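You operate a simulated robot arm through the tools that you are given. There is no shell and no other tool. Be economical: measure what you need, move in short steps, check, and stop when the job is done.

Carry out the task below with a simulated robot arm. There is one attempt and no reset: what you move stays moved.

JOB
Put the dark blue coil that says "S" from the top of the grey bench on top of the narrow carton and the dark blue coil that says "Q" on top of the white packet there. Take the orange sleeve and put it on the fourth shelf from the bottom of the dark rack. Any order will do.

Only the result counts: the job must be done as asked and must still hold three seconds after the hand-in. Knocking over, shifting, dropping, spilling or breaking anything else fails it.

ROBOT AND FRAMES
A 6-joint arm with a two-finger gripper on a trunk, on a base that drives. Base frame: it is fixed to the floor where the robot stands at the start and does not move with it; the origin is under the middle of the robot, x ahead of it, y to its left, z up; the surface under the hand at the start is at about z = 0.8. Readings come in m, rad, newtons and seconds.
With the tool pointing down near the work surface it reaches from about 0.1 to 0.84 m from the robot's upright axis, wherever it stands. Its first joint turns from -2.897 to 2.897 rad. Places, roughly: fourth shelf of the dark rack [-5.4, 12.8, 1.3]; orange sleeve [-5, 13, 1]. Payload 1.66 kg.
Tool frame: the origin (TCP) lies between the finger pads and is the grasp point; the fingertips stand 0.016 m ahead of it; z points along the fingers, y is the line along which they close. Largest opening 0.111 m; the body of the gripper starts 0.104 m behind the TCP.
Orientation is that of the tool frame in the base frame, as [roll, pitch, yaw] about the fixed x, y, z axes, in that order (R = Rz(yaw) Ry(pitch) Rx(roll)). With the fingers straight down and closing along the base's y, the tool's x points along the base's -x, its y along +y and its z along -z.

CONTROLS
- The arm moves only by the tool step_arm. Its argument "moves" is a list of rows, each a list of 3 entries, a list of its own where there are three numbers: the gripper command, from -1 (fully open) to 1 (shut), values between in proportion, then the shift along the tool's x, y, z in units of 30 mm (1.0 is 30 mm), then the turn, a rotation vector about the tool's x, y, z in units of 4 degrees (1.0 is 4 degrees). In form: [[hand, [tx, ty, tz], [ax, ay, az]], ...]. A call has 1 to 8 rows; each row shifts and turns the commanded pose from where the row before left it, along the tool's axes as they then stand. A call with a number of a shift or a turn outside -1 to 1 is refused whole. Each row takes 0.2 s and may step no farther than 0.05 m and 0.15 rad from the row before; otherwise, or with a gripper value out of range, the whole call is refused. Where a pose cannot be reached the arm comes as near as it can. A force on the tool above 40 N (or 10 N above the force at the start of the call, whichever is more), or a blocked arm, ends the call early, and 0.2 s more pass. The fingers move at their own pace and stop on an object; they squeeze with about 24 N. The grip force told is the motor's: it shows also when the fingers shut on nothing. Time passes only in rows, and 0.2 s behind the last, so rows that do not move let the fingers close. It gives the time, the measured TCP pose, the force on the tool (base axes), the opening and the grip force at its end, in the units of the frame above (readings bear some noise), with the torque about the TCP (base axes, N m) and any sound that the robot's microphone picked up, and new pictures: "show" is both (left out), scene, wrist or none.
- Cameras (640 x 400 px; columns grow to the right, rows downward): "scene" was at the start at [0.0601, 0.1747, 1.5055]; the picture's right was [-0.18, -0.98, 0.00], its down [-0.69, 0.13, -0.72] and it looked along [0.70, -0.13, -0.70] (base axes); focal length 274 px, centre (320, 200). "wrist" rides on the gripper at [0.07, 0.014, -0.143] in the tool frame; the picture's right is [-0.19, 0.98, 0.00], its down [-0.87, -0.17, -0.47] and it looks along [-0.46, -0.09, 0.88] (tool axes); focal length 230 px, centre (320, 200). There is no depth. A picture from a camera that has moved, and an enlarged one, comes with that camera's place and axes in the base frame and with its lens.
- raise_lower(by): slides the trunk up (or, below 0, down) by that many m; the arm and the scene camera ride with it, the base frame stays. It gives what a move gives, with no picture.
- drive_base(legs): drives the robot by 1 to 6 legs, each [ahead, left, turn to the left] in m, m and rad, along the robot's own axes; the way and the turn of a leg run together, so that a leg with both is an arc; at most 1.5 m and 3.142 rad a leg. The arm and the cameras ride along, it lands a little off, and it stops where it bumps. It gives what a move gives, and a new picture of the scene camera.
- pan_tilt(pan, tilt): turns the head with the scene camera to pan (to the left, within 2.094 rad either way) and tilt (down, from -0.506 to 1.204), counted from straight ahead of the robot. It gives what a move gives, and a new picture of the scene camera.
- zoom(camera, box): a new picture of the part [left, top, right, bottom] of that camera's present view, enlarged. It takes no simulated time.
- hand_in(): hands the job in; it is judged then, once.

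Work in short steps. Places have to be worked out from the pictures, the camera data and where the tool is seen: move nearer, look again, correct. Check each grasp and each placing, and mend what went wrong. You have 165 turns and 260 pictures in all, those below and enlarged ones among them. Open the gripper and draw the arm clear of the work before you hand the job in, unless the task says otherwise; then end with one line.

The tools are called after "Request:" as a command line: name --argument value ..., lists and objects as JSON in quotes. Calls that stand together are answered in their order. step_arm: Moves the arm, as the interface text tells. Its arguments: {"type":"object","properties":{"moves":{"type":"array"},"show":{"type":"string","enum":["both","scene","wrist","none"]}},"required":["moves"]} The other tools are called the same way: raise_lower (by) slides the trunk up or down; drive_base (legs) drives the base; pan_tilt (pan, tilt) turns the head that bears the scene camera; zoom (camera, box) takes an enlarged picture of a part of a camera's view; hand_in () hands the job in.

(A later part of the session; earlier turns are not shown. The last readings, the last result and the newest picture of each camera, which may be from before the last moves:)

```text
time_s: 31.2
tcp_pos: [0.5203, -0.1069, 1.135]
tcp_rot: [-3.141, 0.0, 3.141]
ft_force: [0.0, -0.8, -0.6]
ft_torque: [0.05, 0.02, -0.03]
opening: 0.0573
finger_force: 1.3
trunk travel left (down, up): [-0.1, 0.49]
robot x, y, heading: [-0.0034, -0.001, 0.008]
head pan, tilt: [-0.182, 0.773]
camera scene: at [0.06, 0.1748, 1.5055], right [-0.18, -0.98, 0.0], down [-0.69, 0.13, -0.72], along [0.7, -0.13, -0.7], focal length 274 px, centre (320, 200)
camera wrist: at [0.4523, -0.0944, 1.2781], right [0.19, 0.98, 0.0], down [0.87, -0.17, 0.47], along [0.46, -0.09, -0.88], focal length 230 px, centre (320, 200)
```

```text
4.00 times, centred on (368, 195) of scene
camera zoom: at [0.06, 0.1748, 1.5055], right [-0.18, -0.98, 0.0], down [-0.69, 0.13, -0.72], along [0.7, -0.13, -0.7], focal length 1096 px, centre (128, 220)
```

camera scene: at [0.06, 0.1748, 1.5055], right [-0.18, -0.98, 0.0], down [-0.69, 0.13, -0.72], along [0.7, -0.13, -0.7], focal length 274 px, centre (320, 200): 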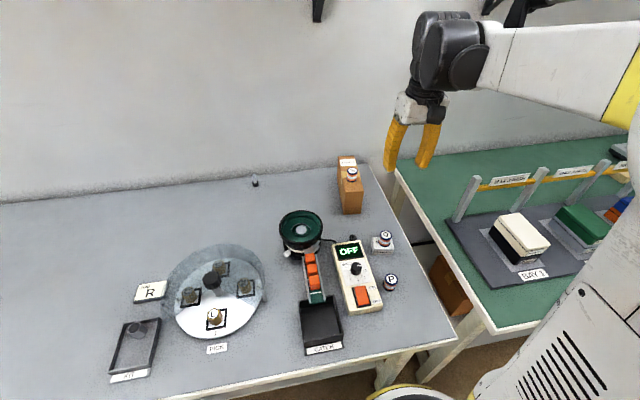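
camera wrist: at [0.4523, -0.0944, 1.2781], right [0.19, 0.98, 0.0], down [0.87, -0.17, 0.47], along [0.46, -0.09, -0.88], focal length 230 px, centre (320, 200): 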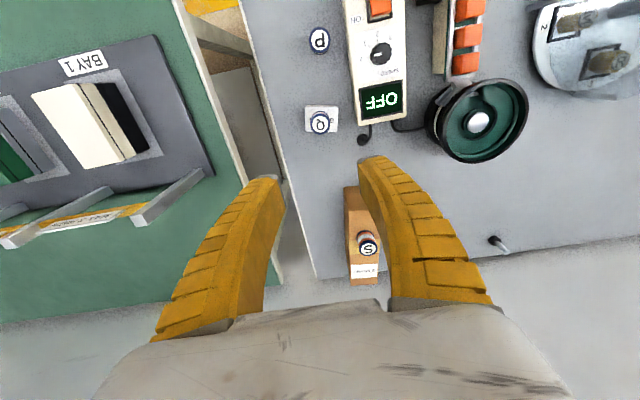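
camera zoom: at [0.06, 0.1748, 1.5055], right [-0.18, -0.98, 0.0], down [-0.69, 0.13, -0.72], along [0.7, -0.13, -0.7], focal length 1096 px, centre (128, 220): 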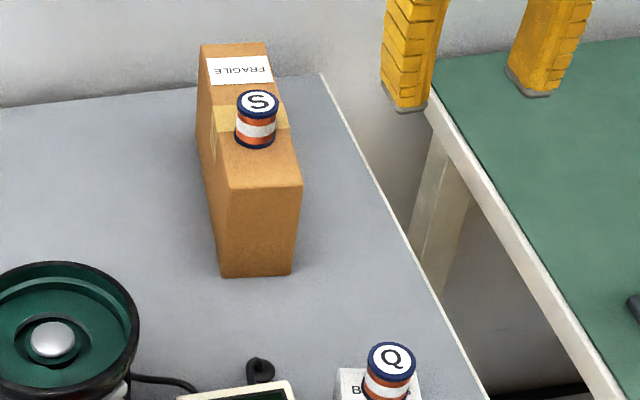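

Both coils are placed. Next I retract the arm and look around for the route to the dark rack at about (−5.4, 12.8).

Request:
step_arm --moves '[[0, [0.9, 0.7, -0.5], [0, 0, 0]], [0, [0.9, 0.7, -0.5], [0, 0, 0]], [0, [0.9, 0.7, -0.5], [0, 0, 0]], [0, [0.9, 0.7, -0.5], [0, 0, 0]], [0, [0.9, 0.7, -0.5], [0, 0, 0]], [0, [0.9, 0, -0.5], [0, 0, 0]]]' --show "none"

Request:
pan_tilt --pan 1.4 --tilt 0.25

Request:
pan_tilt --pan 2.09 --tilt 0.25

Request:
pan_tilt --pan -2.09 --tilt 0.35

```text
time_s: 32.6
tcp_pos: [0.3577, -0.0026, 1.2215]
tcp_rot: [-3.141, 0.001, -3.141]
ft_force: [-0.3, 0.2, -0.5]
ft_torque: [-0.03, 0.01, 0.0]
opening: 0.0576
finger_force: 1.5
trunk travel left (down, up): [-0.1, 0.49]
robot x, y, heading: [-0.0013, -0.0007, 0.001]
head pan, tilt: [-0.182, 0.773]
```

```text
time_s: 34.2
tcp_pos: [0.3571, -0.0026, 1.221]
tcp_rot: [3.14, 0.0, -3.141]
ft_force: [0.0, 0.3, 0.4]
ft_torque: [-0.05, -0.01, -0.02]
opening: 0.0574
finger_force: 1.1
trunk travel left (down, up): [-0.1, 0.49]
robot x, y, heading: [-0.0015, 0.0004, 0.001]
head pan, tilt: [1.4, 0.25]
camera scene: at [-0.0044, 0.2815, 1.5525], right [0.99, -0.17, 0.0], down [-0.04, -0.24, -0.97], along [0.17, 0.95, -0.25], focal length 274 px, centre (320, 200)
```

scene: 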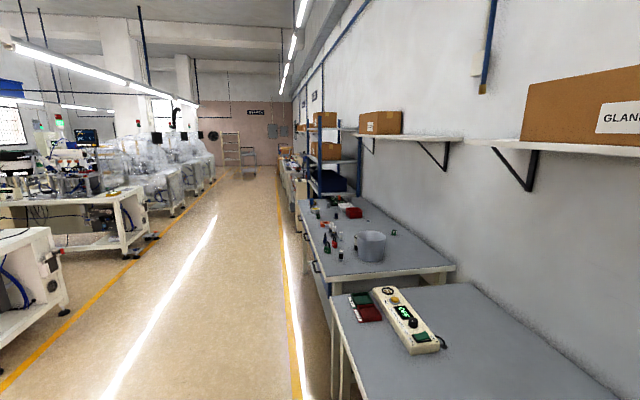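

```text
time_s: 35.3
tcp_pos: [0.3568, -0.0029, 1.2229]
tcp_rot: [-3.142, 0.001, -3.14]
ft_force: [0.2, 0.1, 0.3]
ft_torque: [-0.01, 0.02, -0.03]
opening: 0.0575
finger_force: 1.2
trunk travel left (down, up): [-0.1, 0.49]
robot x, y, heading: [-0.0025, -0.0015, 0.004]
head pan, tilt: [2.089, 0.25]
camera scene: at [-0.0666, 0.2707, 1.5525], right [0.87, 0.49, 0.0], down [0.12, -0.21, -0.97], along [-0.48, 0.84, -0.25], focal length 274 px, centre (320, 200)
```

scene: 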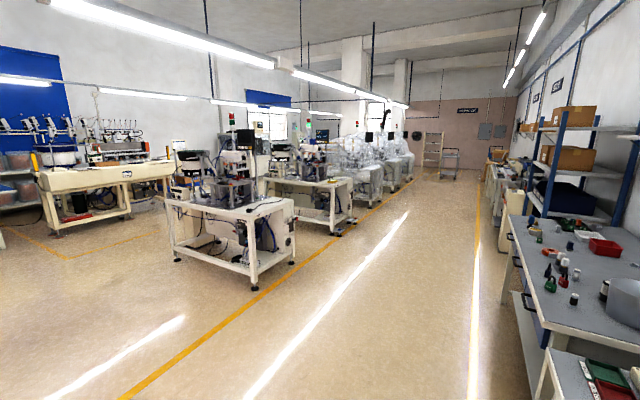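

```text
time_s: 38.7
tcp_pos: [0.3579, -0.0033, 1.2229]
tcp_rot: [3.141, 0.002, 3.141]
ft_force: [0.2, -0.2, -0.6]
ft_torque: [0.04, 0.0, -0.02]
opening: 0.0576
finger_force: 1.5
trunk travel left (down, up): [-0.1, 0.49]
robot x, y, heading: [0.0012, -0.0002, 0.0]
head pan, tilt: [-2.089, 0.351]
camera scene: at [-0.0665, 0.1086, 1.543], right [-0.87, 0.5, 0.0], down [0.17, 0.3, -0.94], along [-0.47, -0.82, -0.34], focal length 274 px, centre (320, 200)
```

scene: 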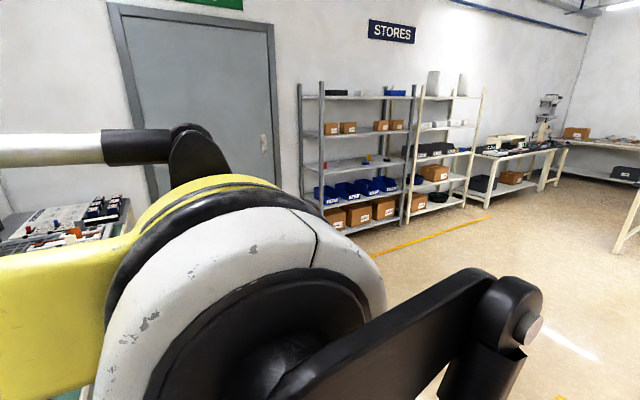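

The rack is beyond the machines at the far end. The aisle runs along +y between x of about −1.7 and 0.1, so I back up to x≈−0.8, turn left and drive up it.

Request:
drive_base --legs '[[-0.8, 0, 0], [0, 0, 1.571], [1.5, 0, 0]]'

Request:
pan_tilt --pan 0.4 --tilt 0.2

```text
time_s: 53.8
tcp_pos: [-0.8092, 1.8323, 1.2229]
tcp_rot: [-3.14, 0.001, -1.574]
ft_force: [-0.1, 0.1, -0.4]
ft_torque: [0.0, -0.01, -0.02]
opening: 0.0577
finger_force: 1.5
trunk travel left (down, up): [-0.1, 0.49]
robot x, y, heading: [-0.8126, 1.4764, 1.563]
head pan, tilt: [-2.089, 0.351]
camera scene: at [-0.9222, 1.4092, 1.5431], right [-0.5, -0.87, 0.0], down [-0.3, 0.17, -0.94], along [0.81, -0.47, -0.34], focal length 274 px, centre (320, 200)
```

scene: 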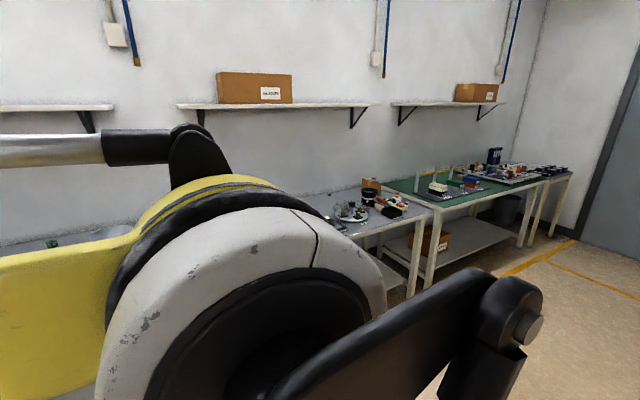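

```text
time_s: 56.0
tcp_pos: [-0.809, 1.8322, 1.2228]
tcp_rot: [-3.14, 0.0, -1.573]
ft_force: [0.3, 0.3, -0.6]
ft_torque: [0.0, 0.01, -0.01]
opening: 0.0576
finger_force: 0.8
trunk travel left (down, up): [-0.1, 0.49]
robot x, y, heading: [-0.8086, 1.4791, 1.568]
head pan, tilt: [0.4, 0.201]
camera scene: at [-1.0389, 1.5413, 1.5571], right [0.92, 0.39, 0.0], down [0.08, -0.18, -0.98], along [-0.38, 0.9, -0.2], focal length 274 px, centre (320, 200)
```

scene: 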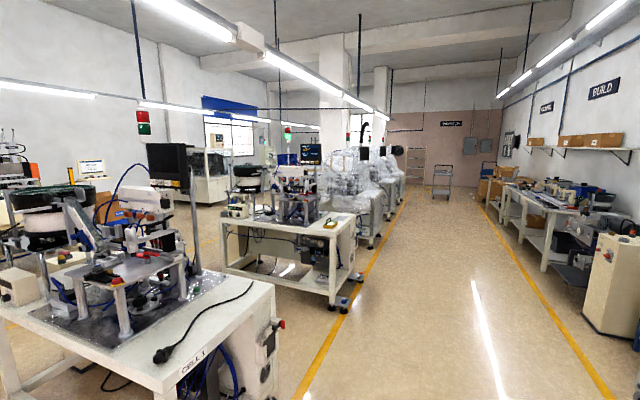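

The aisle is clear, so I continue forward.

Request:
drive_base --legs '[[1.5, 0, 0], [1.5, 0, 0], [1.5, 0, 0], [1.0, 0, 0]]'

Request:
pan_tilt --pan 0.9 --tilt 0.2

```text
time_s: 82.2
tcp_pos: [-0.7368, 7.309, 1.2223]
tcp_rot: [3.142, 0.0, -1.59]
ft_force: [1.1, 1.2, 0.1]
ft_torque: [-0.04, -0.03, 0.02]
opening: 0.0576
finger_force: 1.1
trunk travel left (down, up): [-0.1, 0.49]
robot x, y, heading: [-0.7434, 6.9542, 1.55]
head pan, tilt: [0.4, 0.201]
camera scene: at [-0.9715, 7.0228, 1.557], right [0.93, 0.37, 0.0], down [0.07, -0.19, -0.98], along [-0.36, 0.91, -0.2], focal length 274 px, centre (320, 200)
```

scene: 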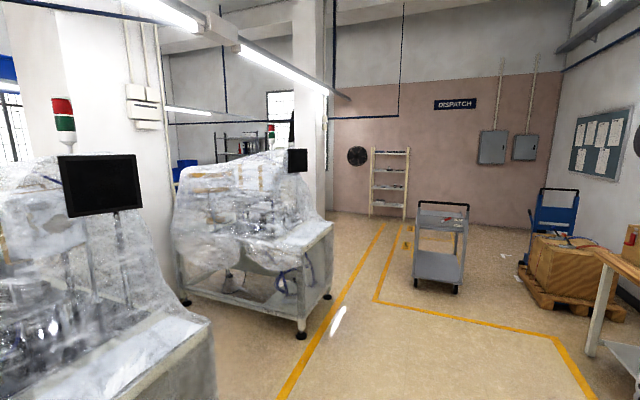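

```text
time_s: 83.1
tcp_pos: [-0.7362, 7.3094, 1.2233]
tcp_rot: [3.141, 0.0, -1.591]
ft_force: [0.3, -0.5, 0.5]
ft_torque: [0.02, 0.0, 0.03]
opening: 0.0575
finger_force: 1.8
trunk travel left (down, up): [-0.1, 0.49]
robot x, y, heading: [-0.7496, 6.9532, 1.552]
head pan, tilt: [0.901, 0.201]
camera scene: at [-1.0087, 6.9954, 1.5571], right [0.64, 0.77, 0.0], down [0.15, -0.13, -0.98], along [-0.76, 0.62, -0.2], focal length 274 px, centre (320, 200)
```

scene: 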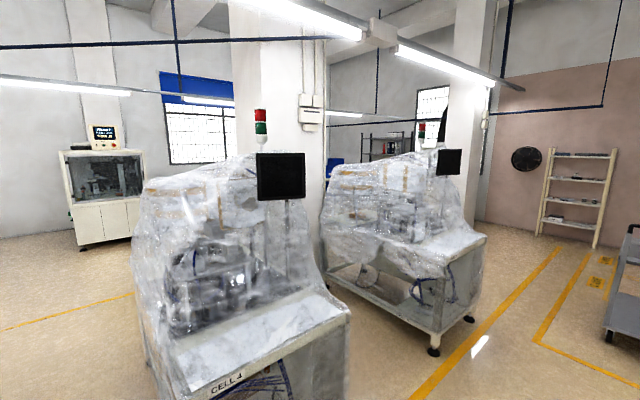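

The dark rack shows behind the second machine on the left, against the back wall. The gap between that machine (x −1.85) and the cart (x −1.05) is the way through, so I go to about (−1.45, 8.5) and look.

Request:
drive_base --legs '[[0, 0, 0.02], [1.5, 0.7, 0]]'

Request:
pan_tilt --pan 0.0 --tilt 0.6

Request:
pan_tilt --pan 0.7 --tilt 0.45

```text
refused: leg 2 is longer than a leg can be; nothing moved
```

```text
time_s: 84.3
tcp_pos: [-0.7365, 7.3093, 1.2222]
tcp_rot: [3.14, 0.0, -1.59]
ft_force: [1.0, -0.2, 0.0]
ft_torque: [-0.01, 0.04, -0.01]
opening: 0.0576
finger_force: 1.5
trunk travel left (down, up): [-0.1, 0.49]
robot x, y, heading: [-0.7478, 6.954, 1.547]
head pan, tilt: [0.0, 0.6]
camera scene: at [-0.9352, 7.0244, 1.5203], right [1.0, -0.02, 0.0], down [-0.01, -0.56, -0.83], along [0.02, 0.83, -0.56], focal length 274 px, centre (320, 200)
```

scene: 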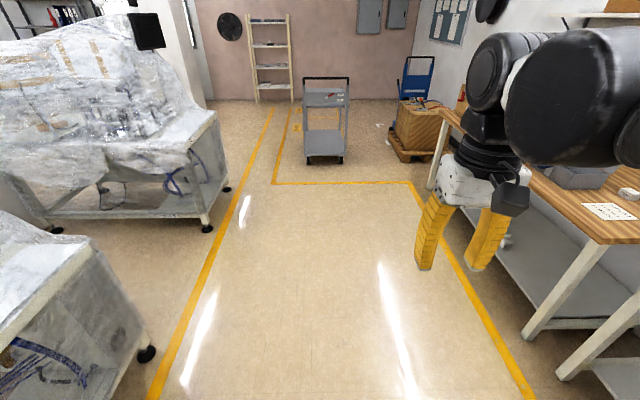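

```text
time_s: 85.4
tcp_pos: [-0.7355, 7.3107, 1.2218]
tcp_rot: [3.141, 0.0, -1.591]
ft_force: [0.3, -0.1, -0.3]
ft_torque: [0.01, 0.0, -0.01]
opening: 0.0572
finger_force: 1.2
trunk travel left (down, up): [-0.1, 0.49]
robot x, y, heading: [-0.7467, 6.9516, 1.549]
head pan, tilt: [0.7, 0.45]
camera scene: at [-0.9946, 7.0076, 1.5338], right [0.78, 0.63, 0.0], down [0.27, -0.34, -0.9], along [-0.57, 0.7, -0.44], focal length 274 px, centre (320, 200)
```

scene: 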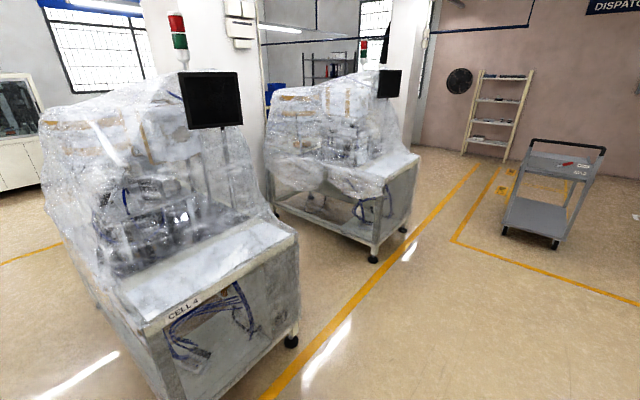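

Request:
drive_base --legs '[[0, 0, 0.02], [1.3, 0.68, 0]]'

Request:
pan_tilt --pan 0.0 --tilt 0.6

```text
time_s: 93.0
tcp_pos: [-1.3961, 8.609, 1.2234]
tcp_rot: [-3.14, 0.001, -1.615]
ft_force: [-0.4, 0.6, -0.2]
ft_torque: [-0.02, 0.0, 0.01]
opening: 0.0577
finger_force: 1.3
trunk travel left (down, up): [-0.1, 0.49]
robot x, y, heading: [-1.4152, 8.2504, 1.527]
head pan, tilt: [0.7, 0.45]
camera scene: at [-1.6613, 8.3127, 1.5338], right [0.79, 0.61, 0.0], down [0.27, -0.34, -0.9], along [-0.55, 0.71, -0.44], focal length 274 px, centre (320, 200)
```

scene: 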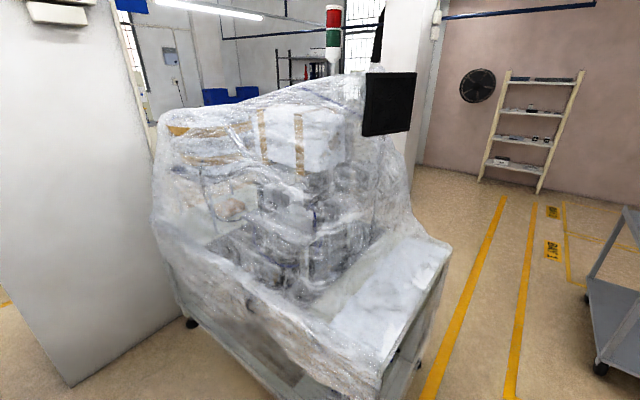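

```text
time_s: 94.1
tcp_pos: [-1.3959, 8.6077, 1.2226]
tcp_rot: [-3.141, 0.0, -1.616]
ft_force: [-0.1, 0.2, -0.4]
ft_torque: [0.0, 0.01, 0.02]
opening: 0.0575
finger_force: 1.7
trunk travel left (down, up): [-0.1, 0.49]
robot x, y, heading: [-1.4157, 8.2533, 1.524]
head pan, tilt: [0.0, 0.6]
camera scene: at [-1.6014, 8.328, 1.5203], right [1.0, -0.04, 0.0], down [-0.02, -0.56, -0.83], along [0.04, 0.82, -0.56], focal length 274 px, centre (320, 200)
```

scene: 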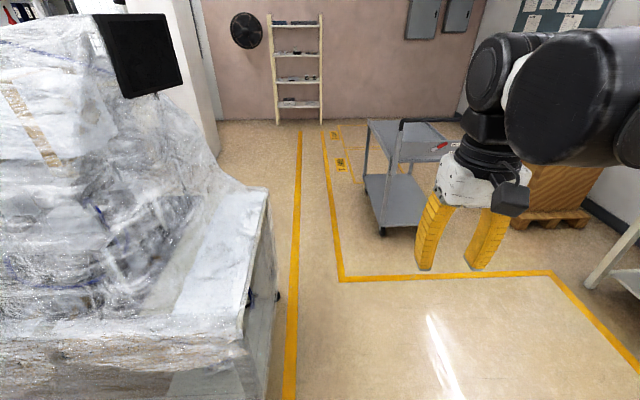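

I pass between the machine and the cart.

Request:
drive_base --legs '[[0, 0, 0.05], [1.3, 0, 0]]'

Request:
pan_tilt --pan 0.9 --tilt 0.4

```text
time_s: 101.0
tcp_pos: [-1.3984, 9.9162, 1.2223]
tcp_rot: [-3.141, -0.001, -1.587]
ft_force: [-0.3, -1.1, 0.5]
ft_torque: [-0.03, 0.0, -0.02]
opening: 0.0578
finger_force: 1.0
trunk travel left (down, up): [-0.1, 0.49]
robot x, y, heading: [-1.408, 9.5614, 1.556]
head pan, tilt: [0.0, 0.6]
camera scene: at [-1.5965, 9.6308, 1.5203], right [1.0, -0.02, 0.0], down [-0.01, -0.56, -0.82], along [0.01, 0.82, -0.57], focal length 274 px, centre (320, 200)
```

scene: 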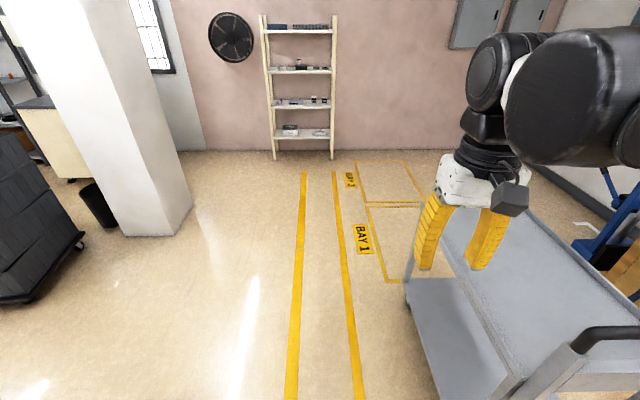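

```text
time_s: 102.2
tcp_pos: [-1.3991, 9.9166, 1.2223]
tcp_rot: [3.14, 0.0, -1.585]
ft_force: [-0.4, -0.6, -0.3]
ft_torque: [0.02, 0.0, 0.0]
opening: 0.0578
finger_force: 1.3
trunk travel left (down, up): [-0.1, 0.49]
robot x, y, heading: [-1.4078, 9.5587, 1.553]
head pan, tilt: [0.901, 0.4]
camera scene: at [-1.6695, 9.601, 1.5385], right [0.63, 0.77, 0.0], down [0.3, -0.25, -0.92], along [-0.71, 0.58, -0.39], focal length 274 px, centre (320, 200)
```

scene: 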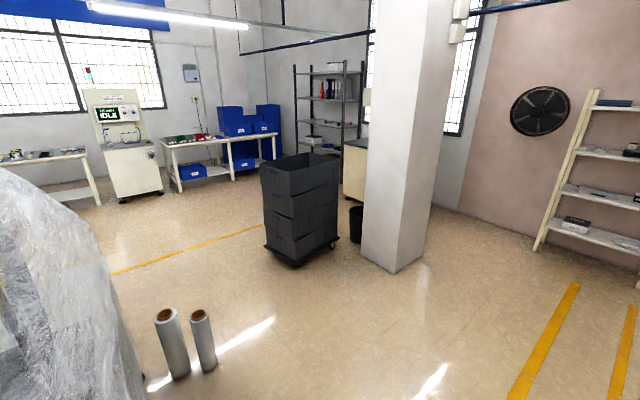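

I can see the dark rack in the corner behind the bin trolley. I zoom in on it.

Request:
zoom --camera "scene" --box '[210, 50, 400, 210]'

```text
2.50 times, centred on (305, 130) of scene
camera zoom: at [-1.6695, 9.601, 1.5385], right [0.63, 0.77, 0.0], down [0.3, -0.25, -0.92], along [-0.71, 0.58, -0.39], focal length 685 px, centre (358, 375)
```

zoom: 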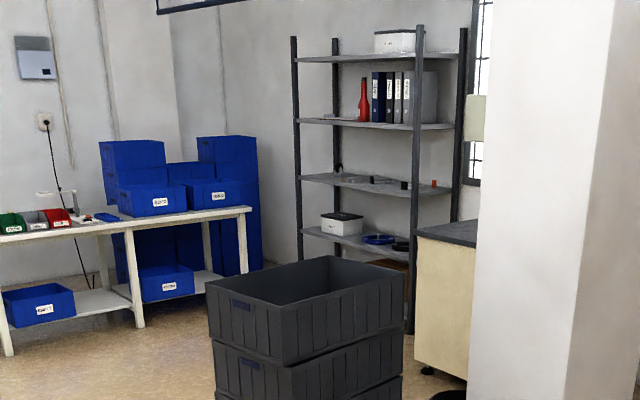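

The rack faces −y, with its front at y≈12.63 and x from −5.9 to −4.8. It has five shelves, and the orange sleeve sits on the third at its right end. I route past the column on the near side, between the film rolls at (−3, 9.7) and the bin trolley.

Request:
drive_base --legs '[[0, 0, 0.02], [0.3, 0.04, 0], [0.42, 0.4, 0], [0, 0.4, 0]]'

Request:
pan_tilt --pan 1.57 --tilt 0.6

```text
time_s: 109.6
tcp_pos: [-2.2346, 10.6436, 1.2232]
tcp_rot: [3.141, -0.001, -1.564]
ft_force: [-0.2, 0.9, 0.1]
ft_torque: [-0.01, 0.0, -0.01]
opening: 0.0577
finger_force: 1.4
trunk travel left (down, up): [-0.1, 0.49]
robot x, y, heading: [-2.2348, 10.2896, 1.571]
head pan, tilt: [0.901, 0.4]
camera scene: at [-2.4998, 10.3232, 1.5384], right [0.62, 0.79, 0.0], down [0.31, -0.24, -0.92], along [-0.72, 0.57, -0.39], focal length 274 px, centre (320, 200)
```

scene: 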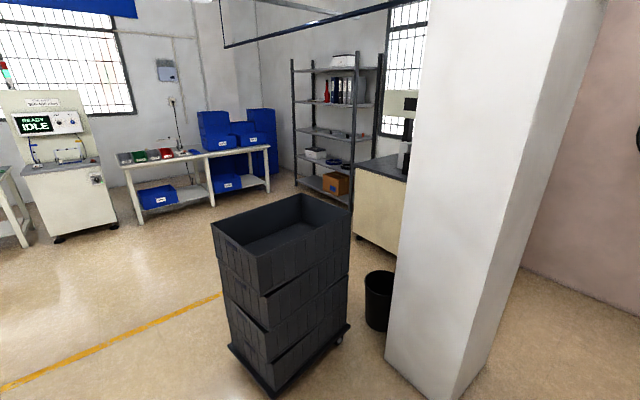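

```text
time_s: 110.7
tcp_pos: [-2.2338, 10.6444, 1.2214]
tcp_rot: [3.142, 0.0, -1.567]
ft_force: [0.1, 0.3, -0.3]
ft_torque: [-0.01, 0.04, 0.01]
opening: 0.0576
finger_force: 1.7
trunk travel left (down, up): [-0.1, 0.49]
robot x, y, heading: [-2.2361, 10.2906, 1.571]
head pan, tilt: [1.571, 0.6]
camera scene: at [-2.515, 10.2656, 1.5203], right [0.0, 1.0, 0.0], down [0.56, 0.0, -0.83], along [-0.83, 0.0, -0.56], focal length 274 px, centre (320, 200)
```

scene: 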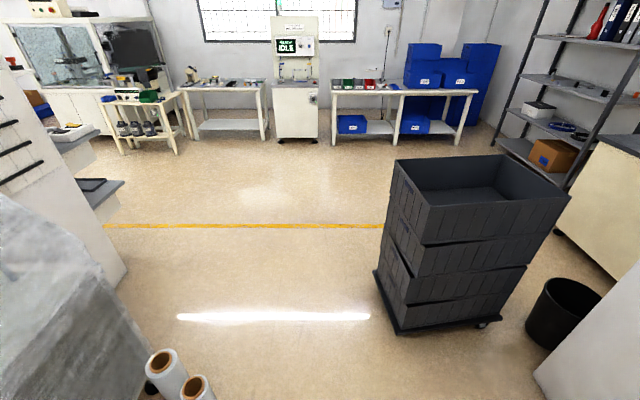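

The gap runs from y 9.87 to 10.67 and the robot is at y 10.29. I strafe left through it.

Request:
drive_base --legs '[[-0.01, 1.2, 0]]'

```text
time_s: 116.7
tcp_pos: [-3.4246, 10.6246, 1.2232]
tcp_rot: [3.142, 0.0, -1.558]
ft_force: [0.1, -0.3, 0.5]
ft_torque: [-0.03, -0.02, -0.02]
opening: 0.0576
finger_force: 1.5
trunk travel left (down, up): [-0.1, 0.49]
robot x, y, heading: [-3.423, 10.2656, 1.582]
head pan, tilt: [1.571, 0.6]
camera scene: at [-3.7012, 10.2435, 1.5202], right [-0.01, 1.0, 0.0], down [0.57, 0.01, -0.82], along [-0.82, -0.01, -0.57], focal length 274 px, centre (320, 200)
```

scene: 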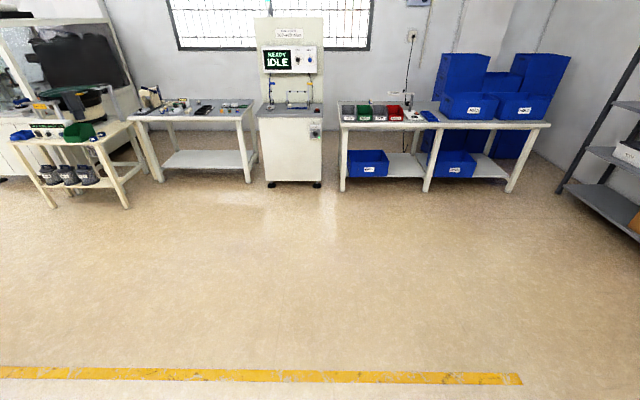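

Through the gap. I continue left to x≈−5.05, then go ahead toward the rack.

Request:
drive_base --legs '[[0, 1.2, -0.01], [0, 0.45, 0], [1.1, 0, 0]]'

Request:
pan_tilt --pan 0.0 --tilt 0.35

```text
time_s: 130.3
tcp_pos: [-5.0762, 11.6953, 1.2236]
tcp_rot: [3.14, -0.001, -1.562]
ft_force: [-0.2, 0.1, 0.0]
ft_torque: [0.0, -0.01, 0.03]
opening: 0.0577
finger_force: 1.5
trunk travel left (down, up): [-0.1, 0.49]
robot x, y, heading: [-5.0768, 11.3399, 1.573]
head pan, tilt: [1.571, 0.6]
camera scene: at [-5.3547, 11.3159, 1.5203], right [-0.01, 1.0, 0.0], down [0.56, 0.0, -0.83], along [-0.83, -0.01, -0.56], focal length 274 px, centre (320, 200)
```

scene: 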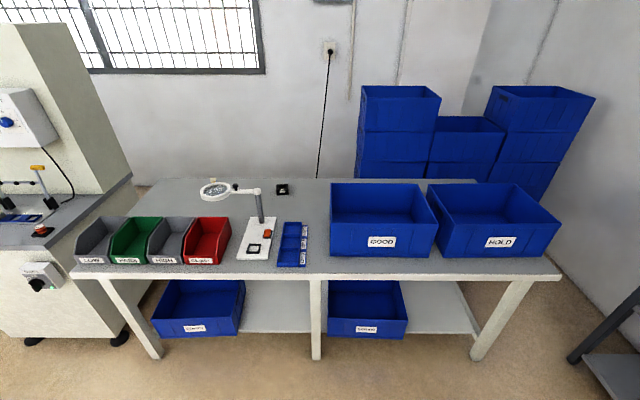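

```text
time_s: 131.9
tcp_pos: [-5.0745, 11.6948, 1.2232]
tcp_rot: [3.14, 0.002, -1.563]
ft_force: [-0.5, 0.5, 0.3]
ft_torque: [0.01, -0.01, 0.02]
opening: 0.0576
finger_force: 1.7
trunk travel left (down, up): [-0.1, 0.49]
robot x, y, heading: [-5.0767, 11.3403, 1.577]
head pan, tilt: [0.0, 0.351]
camera scene: at [-5.267, 11.4094, 1.543], right [1.0, 0.01, 0.0], down [0.0, -0.34, -0.94], along [-0.01, 0.94, -0.34], focal length 274 px, centre (320, 200)
```

scene: 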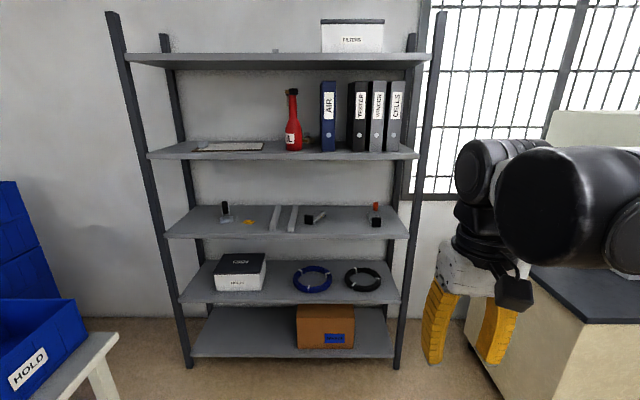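

Five shelves: the fourth from the bottom holds the bottle and folders. I zoom in on the third shelf to find the orange sleeve.

Request:
zoom --camera "scene" --box '[190, 190, 430, 250]'

Request:
zoom --camera "scene" --box '[130, 60, 430, 170]'

```text
2.67 times, centred on (310, 220) of scene
camera zoom: at [-5.267, 11.4094, 1.543], right [1.0, 0.01, 0.0], down [0.0, -0.34, -0.94], along [-0.01, 0.94, -0.34], focal length 730 px, centre (347, 147)
```

zoom: 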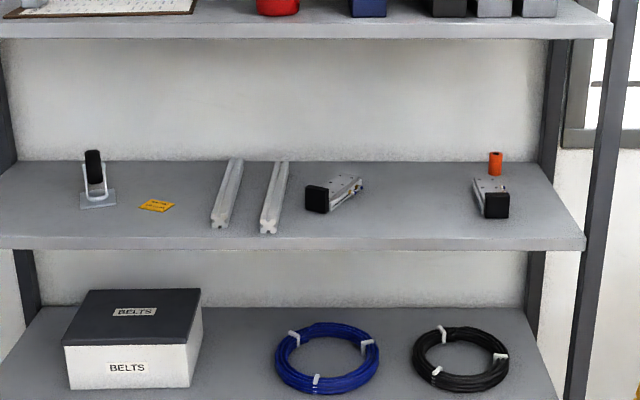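

```text
2.13 times, centred on (280, 115) of scene
camera zoom: at [-5.267, 11.4094, 1.543], right [1.0, 0.01, 0.0], down [0.0, -0.34, -0.94], along [-0.01, 0.94, -0.34], focal length 584 px, centre (405, 381)
```

zoom: 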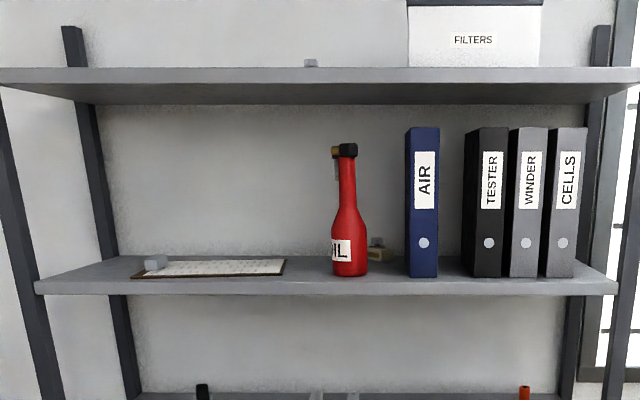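

The orange sleeve stands at the back right of shelf 3, at about (−4.95, 12.92), with a small slide in front of it. I move nearer, about 0.66 m ahead and 0.1 m to the right.

Request:
drive_base --legs '[[0.6, -0.11, 0]]'

Request:
pan_tilt --pan -0.1 --tilt 0.65

```text
time_s: 135.4
tcp_pos: [-4.9647, 12.2993, 1.2218]
tcp_rot: [-3.141, 0.001, -1.569]
ft_force: [-0.2, 0.8, -0.3]
ft_torque: [-0.01, -0.02, 0.02]
opening: 0.0576
finger_force: 1.6
trunk travel left (down, up): [-0.1, 0.49]
robot x, y, heading: [-4.9689, 11.9401, 1.574]
head pan, tilt: [0.0, 0.351]
camera scene: at [-5.1577, 12.0151, 1.543], right [1.0, 0.0, 0.0], down [0.0, -0.34, -0.94], along [0.0, 0.94, -0.34], focal length 274 px, centre (320, 200)
```

scene: 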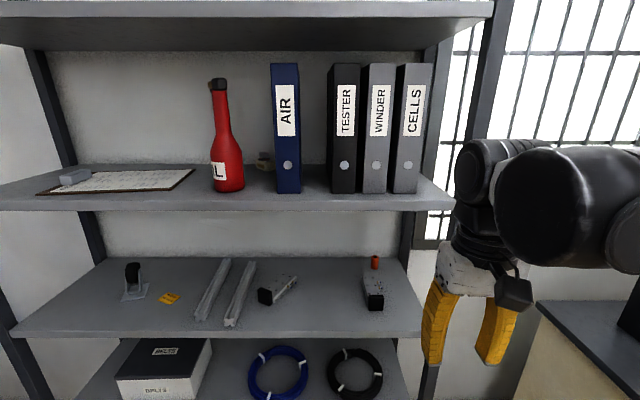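

```text
time_s: 136.2
tcp_pos: [-4.9649, 12.2997, 1.2217]
tcp_rot: [3.141, 0.001, -1.568]
ft_force: [0.6, -0.9, 0.2]
ft_torque: [0.0, 0.02, 0.0]
opening: 0.0575
finger_force: 0.9
trunk travel left (down, up): [-0.1, 0.49]
robot x, y, heading: [-4.9647, 11.9405, 1.569]
head pan, tilt: [-0.099, 0.649]
camera scene: at [-5.1491, 12.0081, 1.5161], right [1.0, -0.1, 0.0], down [-0.06, -0.6, -0.8], along [0.08, 0.79, -0.6], focal length 274 px, centre (320, 200)
```

scene: 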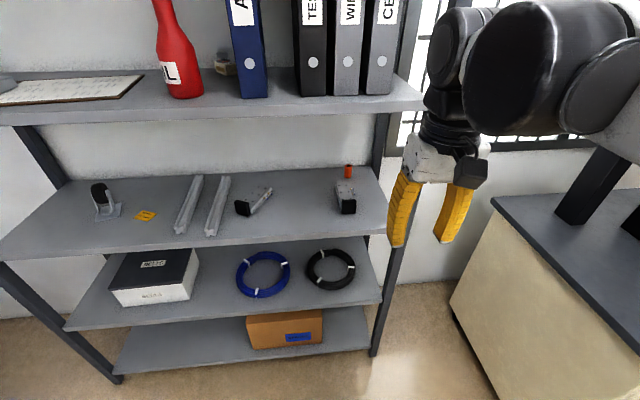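

Triangulated, the sleeve centre is about (−4.947, 12.93, 0.95). I zoom in for the slide geometry in front of it.

Request:
zoom --camera "scene" --box '[300, 140, 400, 240]'

```text
4.00 times, centred on (350, 190) of scene
camera zoom: at [-5.1491, 12.0081, 1.5161], right [1.0, -0.1, 0.0], down [-0.06, -0.6, -0.8], along [0.08, 0.79, -0.6], focal length 1096 px, centre (200, 240)
```

zoom: 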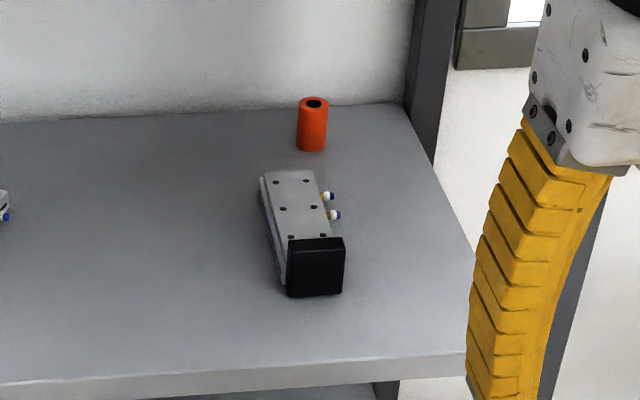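

The geometry is clear. The sleeve is at (−4.944, 12.932), z 0.926–0.976, and the slide occupies y 12.70–12.84 up to z≈0.98. I'll come in over the slide with the tool about 30° below horizontal, closing along x. First I move forward a bit, then tilt.

Request:
step_arm --moves '[[-0.2, [-1, 0, 0], [0, 0, 0]], [-0.2, [-1, 0, 0], [0, 0, 0]], [-0.2, [-1, 0, 0], [0, 0, 0]], [-0.2, [-0.7, 0, 0], [0, 0, 0]], [-0.2, [0, 0, 0], [0, -1, 0]], [-0.2, [0, 0, 0], [0, -1, 0]], [-0.2, [0, 0, 0], [0, -1, 0]], [-0.2, [0, 0, 0], [0, -1, 0]]]' --show "none"

Request:
step_arm --moves '[[-0.2, [0, 0, 0], [0, -1, 0]], [-0.2, [0, 0, 0], [0, -1, 0]], [-0.2, [0, 0, 0], [0, -1, 0]], [-0.2, [0, 0, 0], [0, -1, 0]], [-0.2, [0, 0, 0], [0, -1, 0]], [-0.2, [0, 0, 0], [0, -1, 0]], [-0.2, [0, 0, 0], [0, -1, 0]]]' --show "both"

```text
time_s: 138.0
tcp_pos: [-4.9664, 12.41, 1.2235]
tcp_rot: [-3.141, 0.28, -1.569]
ft_force: [0.7, 0.5, 0.0]
ft_torque: [0.02, 0.01, 0.01]
opening: 0.0684
finger_force: 1.8
trunk travel left (down, up): [-0.1, 0.49]
robot x, y, heading: [-4.9675, 11.9418, 1.573]
head pan, tilt: [-0.099, 0.649]
```

```text
time_s: 139.6
tcp_pos: [-4.965, 12.4111, 1.2225]
tcp_rot: [3.14, 0.769, -1.57]
ft_force: [-0.9, -0.4, -0.1]
ft_torque: [0.01, -0.01, -0.03]
opening: 0.0684
finger_force: 1.6
trunk travel left (down, up): [-0.1, 0.49]
robot x, y, heading: [-4.9652, 11.9387, 1.57]
head pan, tilt: [-0.099, 0.649]
camera scene: at [-5.1491, 12.0079, 1.516], right [1.0, -0.1, 0.0], down [-0.06, -0.6, -0.8], along [0.08, 0.79, -0.6], focal length 274 px, centre (320, 200)
camera wrist: at [-4.9761, 12.2597, 1.2764], right [-0.98, 0.14, 0.13], down [0.17, 0.29, 0.94], along [0.09, 0.95, -0.31], focal length 230 px, centre (320, 200)
```

scene: 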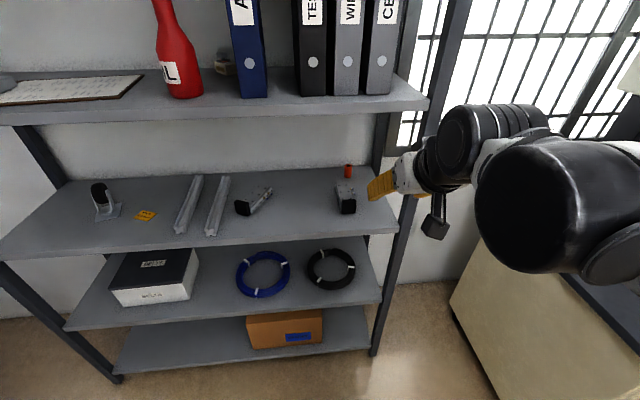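
wrist: 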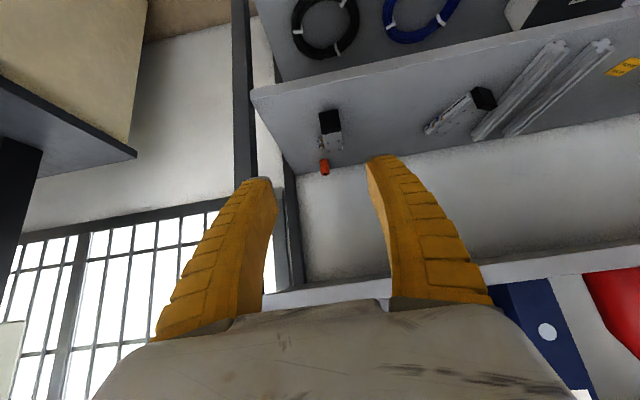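

The wrist camera hangs below the tool in this tilt and would foul the slide. I'll roll the tool 180° about its own axis so it rides above, starting now and watching for joint limits.

Request:
step_arm --moves '[[-0.2, [0, 0, 0], [0, 0, 1]], [-0.2, [0, 0, 0], [0, 0, 1]], [-0.2, [0, 0, 0], [0, 0, 1]], [-0.2, [0, 0, 0], [0, 0, 1]], [-0.2, [0, 0, 0], [0, 0, 1]], [-0.2, [0, 0, 0], [0, 0, 1]], [-0.2, [0, 0, 0], [0, 0, 1]], [-0.2, [0, 0, 0], [0, 0, 1]]]' --show "none"

Request:
step_arm --moves '[[-0.2, [0, 0, 0], [0, 0, 1]], [-0.2, [0, 0, 0], [0, 0, 1]], [-0.2, [0, 0, 0], [0, 0, 1]], [-0.2, [0, 0, 0], [0, 0, 1]], [-0.2, [0, 0, 0], [0, 0, 1]], [-0.2, [0, 0, 0], [0, 0, 1]], [-0.2, [0, 0, 0], [0, 0, 1]], [-0.2, [0, 0, 0], [0, 0, 1]]]' --show "none"

Request:
step_arm --moves '[[-0.2, [0, 0, 0], [0, 0, 1]], [-0.2, [0, 0, 0], [0, 0, 1]], [-0.2, [0, 0, 0], [0, 0, 1]], [-0.2, [0, 0, 0], [0, 0, 1]], [-0.2, [0, 0, 0], [0, 0, 1]], [-0.2, [0, 0, 0], [0, 0, 1]], [-0.2, [0, 0, 0], [0, 0, 1]], [-0.2, [0, 0, 0], [0, 0, 1]]]' --show "scene"

```text
time_s: 141.4
tcp_pos: [-4.9648, 12.4111, 1.223]
tcp_rot: [2.667, 0.629, -2.286]
ft_force: [0.2, 0.3, 0.4]
ft_torque: [-0.01, -0.02, 0.0]
opening: 0.0685
finger_force: 0.8
trunk travel left (down, up): [-0.1, 0.49]
robot x, y, heading: [-4.9663, 11.9413, 1.574]
head pan, tilt: [-0.099, 0.649]
```

```text
time_s: 143.2
tcp_pos: [-4.9652, 12.4113, 1.2231]
tcp_rot: [2.425, 0.309, -2.804]
ft_force: [0.0, 0.7, 0.2]
ft_torque: [-0.02, -0.02, 0.01]
opening: 0.0683
finger_force: 1.2
trunk travel left (down, up): [-0.1, 0.49]
robot x, y, heading: [-4.9675, 11.9434, 1.569]
head pan, tilt: [-0.099, 0.649]
```

```text
time_s: 145.0
tcp_pos: [-4.9644, 12.4112, 1.2223]
tcp_rot: [2.379, -0.074, 3.066]
ft_force: [0.2, 0.3, -0.2]
ft_torque: [-0.02, -0.01, 0.02]
opening: 0.0683
finger_force: 0.8
trunk travel left (down, up): [-0.1, 0.49]
robot x, y, heading: [-4.9692, 11.9416, 1.57]
head pan, tilt: [-0.099, 0.649]
camera scene: at [-5.1491, 12.0081, 1.516], right [1.0, -0.1, 0.0], down [-0.06, -0.6, -0.8], along [0.08, 0.79, -0.6], focal length 274 px, centre (320, 200)
```

scene: 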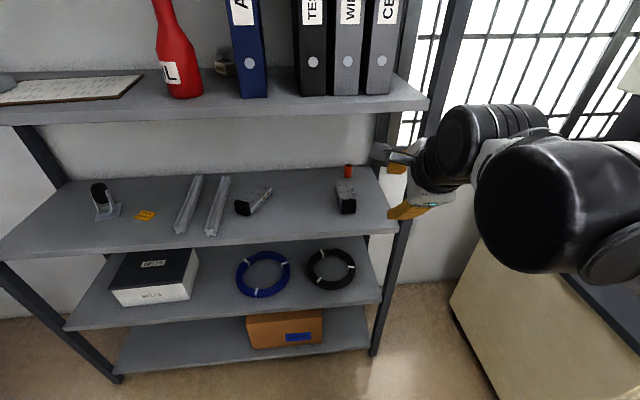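

The roll works, with 96° done. I continue the remaining 84°.

Request:
step_arm --moves '[[-0.2, [0, 0, 0], [0, 0, 1]], [-0.2, [0, 0, 0], [0, 0, 1]], [-0.2, [0, 0, 0], [0, 0, 1]], [-0.2, [0, 0, 0], [0, 0, 1]], [-0.2, [0, 0, 0], [0, 0, 1]], [-0.2, [0, 0, 0], [0, 0, 1]], [-0.2, [0, 0, 0], [0, 0, 1]], [-0.2, [0, 0, 0], [0, 0, 1]]]' --show "none"

Request:
step_arm --moves '[[-0.2, [0, 0, 0], [0, 0, 1]], [-0.2, [0, 0, 0], [0, 0, 1]], [-0.2, [0, 0, 0], [0, 0, 1]], [-0.2, [0, 0, 0], [0, 0, 1]], [-0.2, [0, 0, 0], [0, 0, 1]], [-0.2, [0, 0, 0], [0, 0, 1]], [-0.2, [0, 0, 0], [0, 0, 1]], [-0.2, [0, 0, 0], [0, 0, 1]]]' --show "none"

Request:
step_arm --moves '[[-0.2, [0, 0, 0], [0, 0, 1]], [-0.2, [0, 0, 0], [0, 0, 1]], [-0.2, [0, 0, 0], [0, 0, 1]], [-0.2, [0, 0, 0], [0, 0, 1]], [-0.2, [0, 0, 0], [0, 0, 1]]]' --show "both"

```text
time_s: 146.8
tcp_pos: [-4.9643, 12.4112, 1.2221]
tcp_rot: [2.489, -0.44, 2.63]
ft_force: [0.0, 0.7, -0.3]
ft_torque: [0.02, 0.02, -0.02]
opening: 0.0684
finger_force: 1.0
trunk travel left (down, up): [-0.1, 0.49]
robot x, y, heading: [-4.9678, 11.9425, 1.576]
head pan, tilt: [-0.099, 0.649]
```

```text
time_s: 148.6
tcp_pos: [-4.9652, 12.4099, 1.2222]
tcp_rot: [2.824, -0.712, 2.038]
ft_force: [0.3, 0.1, -0.3]
ft_torque: [-0.01, 0.0, -0.01]
opening: 0.0685
finger_force: 1.6
trunk travel left (down, up): [-0.1, 0.49]
robot x, y, heading: [-4.9695, 11.9386, 1.574]
head pan, tilt: [-0.099, 0.649]
```

```text
time_s: 149.8
tcp_pos: [-4.9456, 12.4082, 1.2222]
tcp_rot: [-3.14, -0.768, 1.574]
ft_force: [0.8, -0.2, 0.3]
ft_torque: [0.02, -0.01, -0.02]
opening: 0.068
finger_force: 1.4
out of reach, approached as far as the arm can: row 4, 5
trunk travel left (down, up): [-0.1, 0.49]
robot x, y, heading: [-4.9673, 11.9418, 1.575]
head pan, tilt: [-0.099, 0.649]
camera scene: at [-5.1491, 12.0081, 1.516], right [1.0, -0.1, 0.0], down [-0.06, -0.6, -0.8], along [0.08, 0.79, -0.6], focal length 274 px, centre (320, 200)
camera wrist: at [-4.9299, 12.3588, 1.3732], right [0.98, -0.13, -0.13], down [-0.16, -0.95, -0.26], along [-0.09, 0.28, -0.96], focal length 230 px, centre (320, 200)
```

scene: 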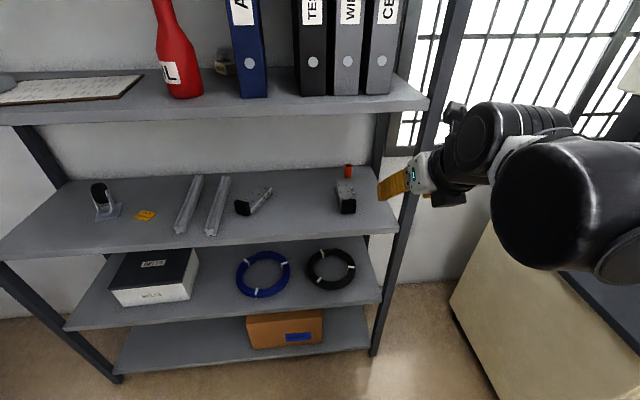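
wrist: 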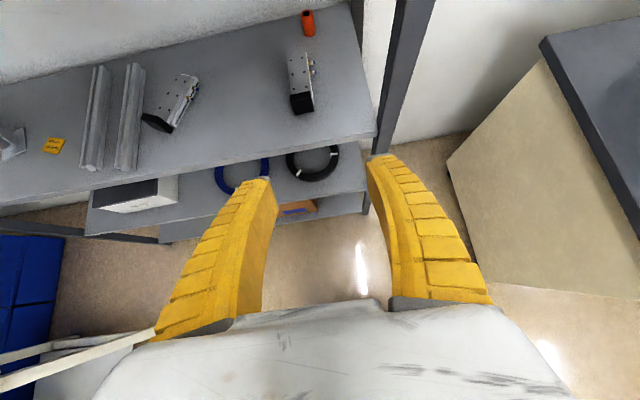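

The roll reached its orientation, near a joint limit, and the wrist view is now upright. Shifting the base slightly left and ahead gives the wrist more room, so I do that next.

Request:
drive_base --legs '[[0.08, 0.06, 0]]'

Request:
step_arm --moves '[[-0.2, [0, 0.5, 0], [0, 0, 0]], [-0.2, [0, 0.5, 0], [0, 0, 0]], [-0.2, [0, 0, 0], [0, 1, 0]], [-0.2, [0, 0, 0], [0, 1, 0]], [-0.2, [0, 0, 0], [0, 1, 0]], [-0.2, [0, 0, 0], [0, 0, 0]]]' --show "wrist"

```text
time_s: 151.0
tcp_pos: [-5.0053, 12.4884, 1.2225]
tcp_rot: [-3.139, -0.768, 1.576]
ft_force: [-0.3, 1.0, -0.1]
ft_torque: [-0.02, 0.0, -0.02]
opening: 0.0685
finger_force: 1.0
trunk travel left (down, up): [-0.1, 0.49]
robot x, y, heading: [-5.0297, 12.0226, 1.567]
head pan, tilt: [-0.099, 0.649]
camera scene: at [-5.2094, 12.088, 1.5159], right [0.99, -0.1, 0.0], down [-0.06, -0.6, -0.8], along [0.08, 0.79, -0.61], focal length 274 px, centre (320, 200)
```

scene: 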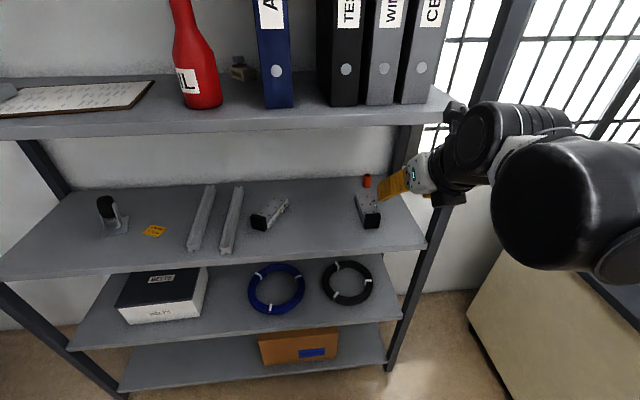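

```text
time_s: 152.4
tcp_pos: [-4.9749, 12.4887, 1.2225]
tcp_rot: [-3.139, -0.98, 1.574]
ft_force: [-0.7, 0.2, -0.3]
ft_torque: [0.0, -0.01, 0.0]
opening: 0.0685
finger_force: 1.6
trunk travel left (down, up): [-0.1, 0.49]
robot x, y, heading: [-5.028, 12.0228, 1.575]
head pan, tilt: [-0.099, 0.649]
camera wrist: at [-4.9598, 12.4074, 1.3594], right [0.98, -0.1, -0.16], down [-0.16, -0.88, -0.45], along [-0.09, 0.47, -0.88], focal length 230 px, centre (320, 200)
```

wrist: 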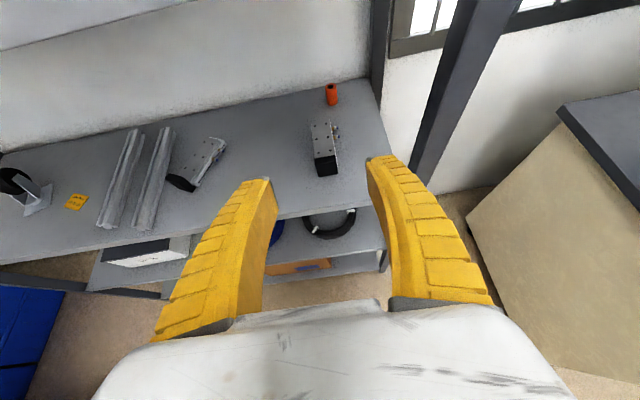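

The sleeve reads at (−4.942, 12.933) in the wrist view, consistent with before. I level the tool 4° more to 30° below horizontal, centre in x, and start in along the tool axis.

Request:
step_arm --moves '[[-0.2, [0, 0.55, 0], [0, 1, 0]], [-0.2, [-0.2, 0.55, 0], [0, 0, 0]], [-0.2, [-0.2, 0, 1], [0, 0, 0]], [-0.2, [0, 0, 1], [0, 0, 0]], [-0.2, [0, 0, 1], [0, 0, 0]], [-0.2, [0, 0, 1], [0, 0, 0]], [-0.2, [0, 0, 0], [0, 0, 0]]]'

```text
time_s: 154.0
tcp_pos: [-4.9436, 12.5858, 1.1505]
tcp_rot: [-3.139, -1.046, 1.572]
ft_force: [-0.2, -0.8, -0.7]
ft_torque: [-0.01, 0.0, 0.01]
opening: 0.0684
finger_force: 0.8
trunk travel left (down, up): [-0.1, 0.49]
robot x, y, heading: [-5.0262, 12.0199, 1.572]
head pan, tilt: [-0.099, 0.649]
camera scene: at [-5.2089, 12.0875, 1.516], right [0.99, -0.1, 0.0], down [-0.06, -0.6, -0.8], along [0.08, 0.79, -0.6], focal length 274 px, centre (320, 200)
camera wrist: at [-4.9271, 12.4949, 1.2821], right [0.98, -0.09, -0.17], down [-0.16, -0.84, -0.51], along [-0.09, 0.53, -0.84], focal length 230 px, centre (320, 200)
```

scene: 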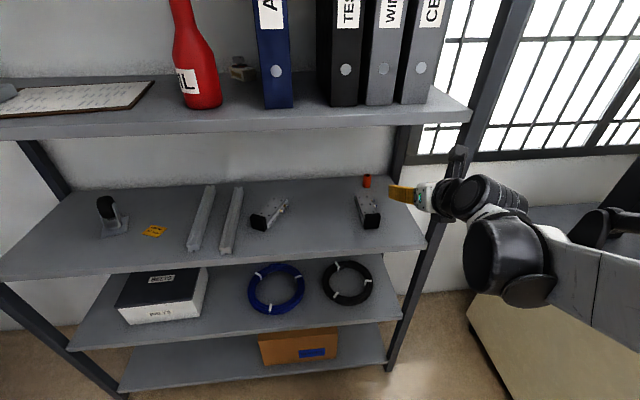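
wrist: 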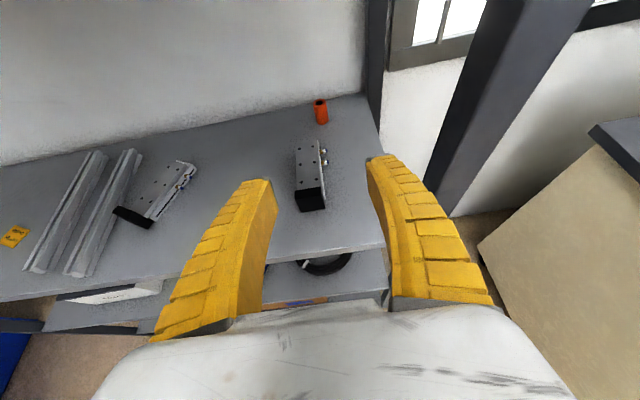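

The tool line is good, but the wrist housing would pass too close to the right-hand post (x≈−4.85). I'll approach from the left at about 25° instead: back off, shift left, then turn the base right.

Request:
drive_base --legs '[[-0.25, 0, 0], [0, 0.42, 0], [0, 0, -0.44]]'

Request:
pan_tilt --pan 0.1 --tilt 0.6

```text
time_s: 159.3
tcp_pos: [-5.1249, 12.2415, 1.1507]
tcp_rot: [-3.139, -1.048, 1.124]
ft_force: [-0.2, -1.2, 0.7]
ft_torque: [-0.03, 0.02, 0.02]
opening: 0.0684
finger_force: 1.3
trunk travel left (down, up): [-0.1, 0.49]
robot x, y, heading: [-5.4478, 11.7712, 1.125]
head pan, tilt: [-0.099, 0.649]
camera scene: at [-5.5793, 11.9085, 1.516], right [0.85, -0.52, 0.0], down [-0.32, -0.52, -0.8], along [0.42, 0.68, -0.6], focal length 274 px, centre (320, 200)
```

scene: 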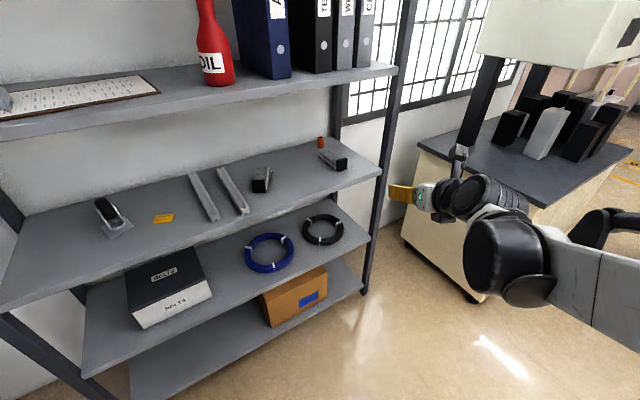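

```text
time_s: 160.0
tcp_pos: [-5.1242, 12.2411, 1.1514]
tcp_rot: [-3.138, -1.048, 1.124]
ft_force: [0.8, 0.2, -0.1]
ft_torque: [0.03, -0.01, 0.01]
opening: 0.0684
finger_force: 1.5
trunk travel left (down, up): [-0.1, 0.49]
robot x, y, heading: [-5.4422, 11.7676, 1.124]
head pan, tilt: [0.099, 0.6]
camera scene: at [-5.5943, 11.9175, 1.5203], right [0.94, -0.34, 0.0], down [-0.19, -0.53, -0.82], along [0.28, 0.77, -0.57], focal length 274 px, centre (320, 200)
```

scene: 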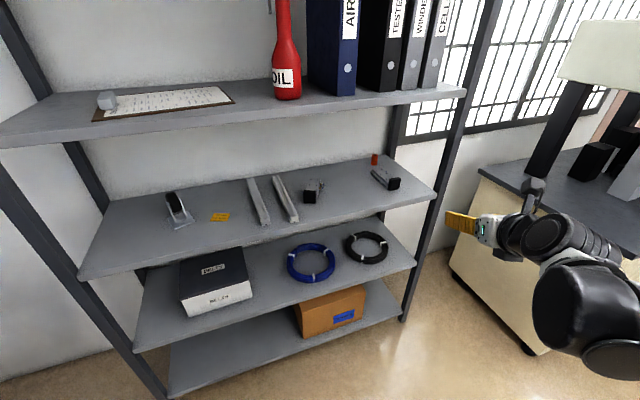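

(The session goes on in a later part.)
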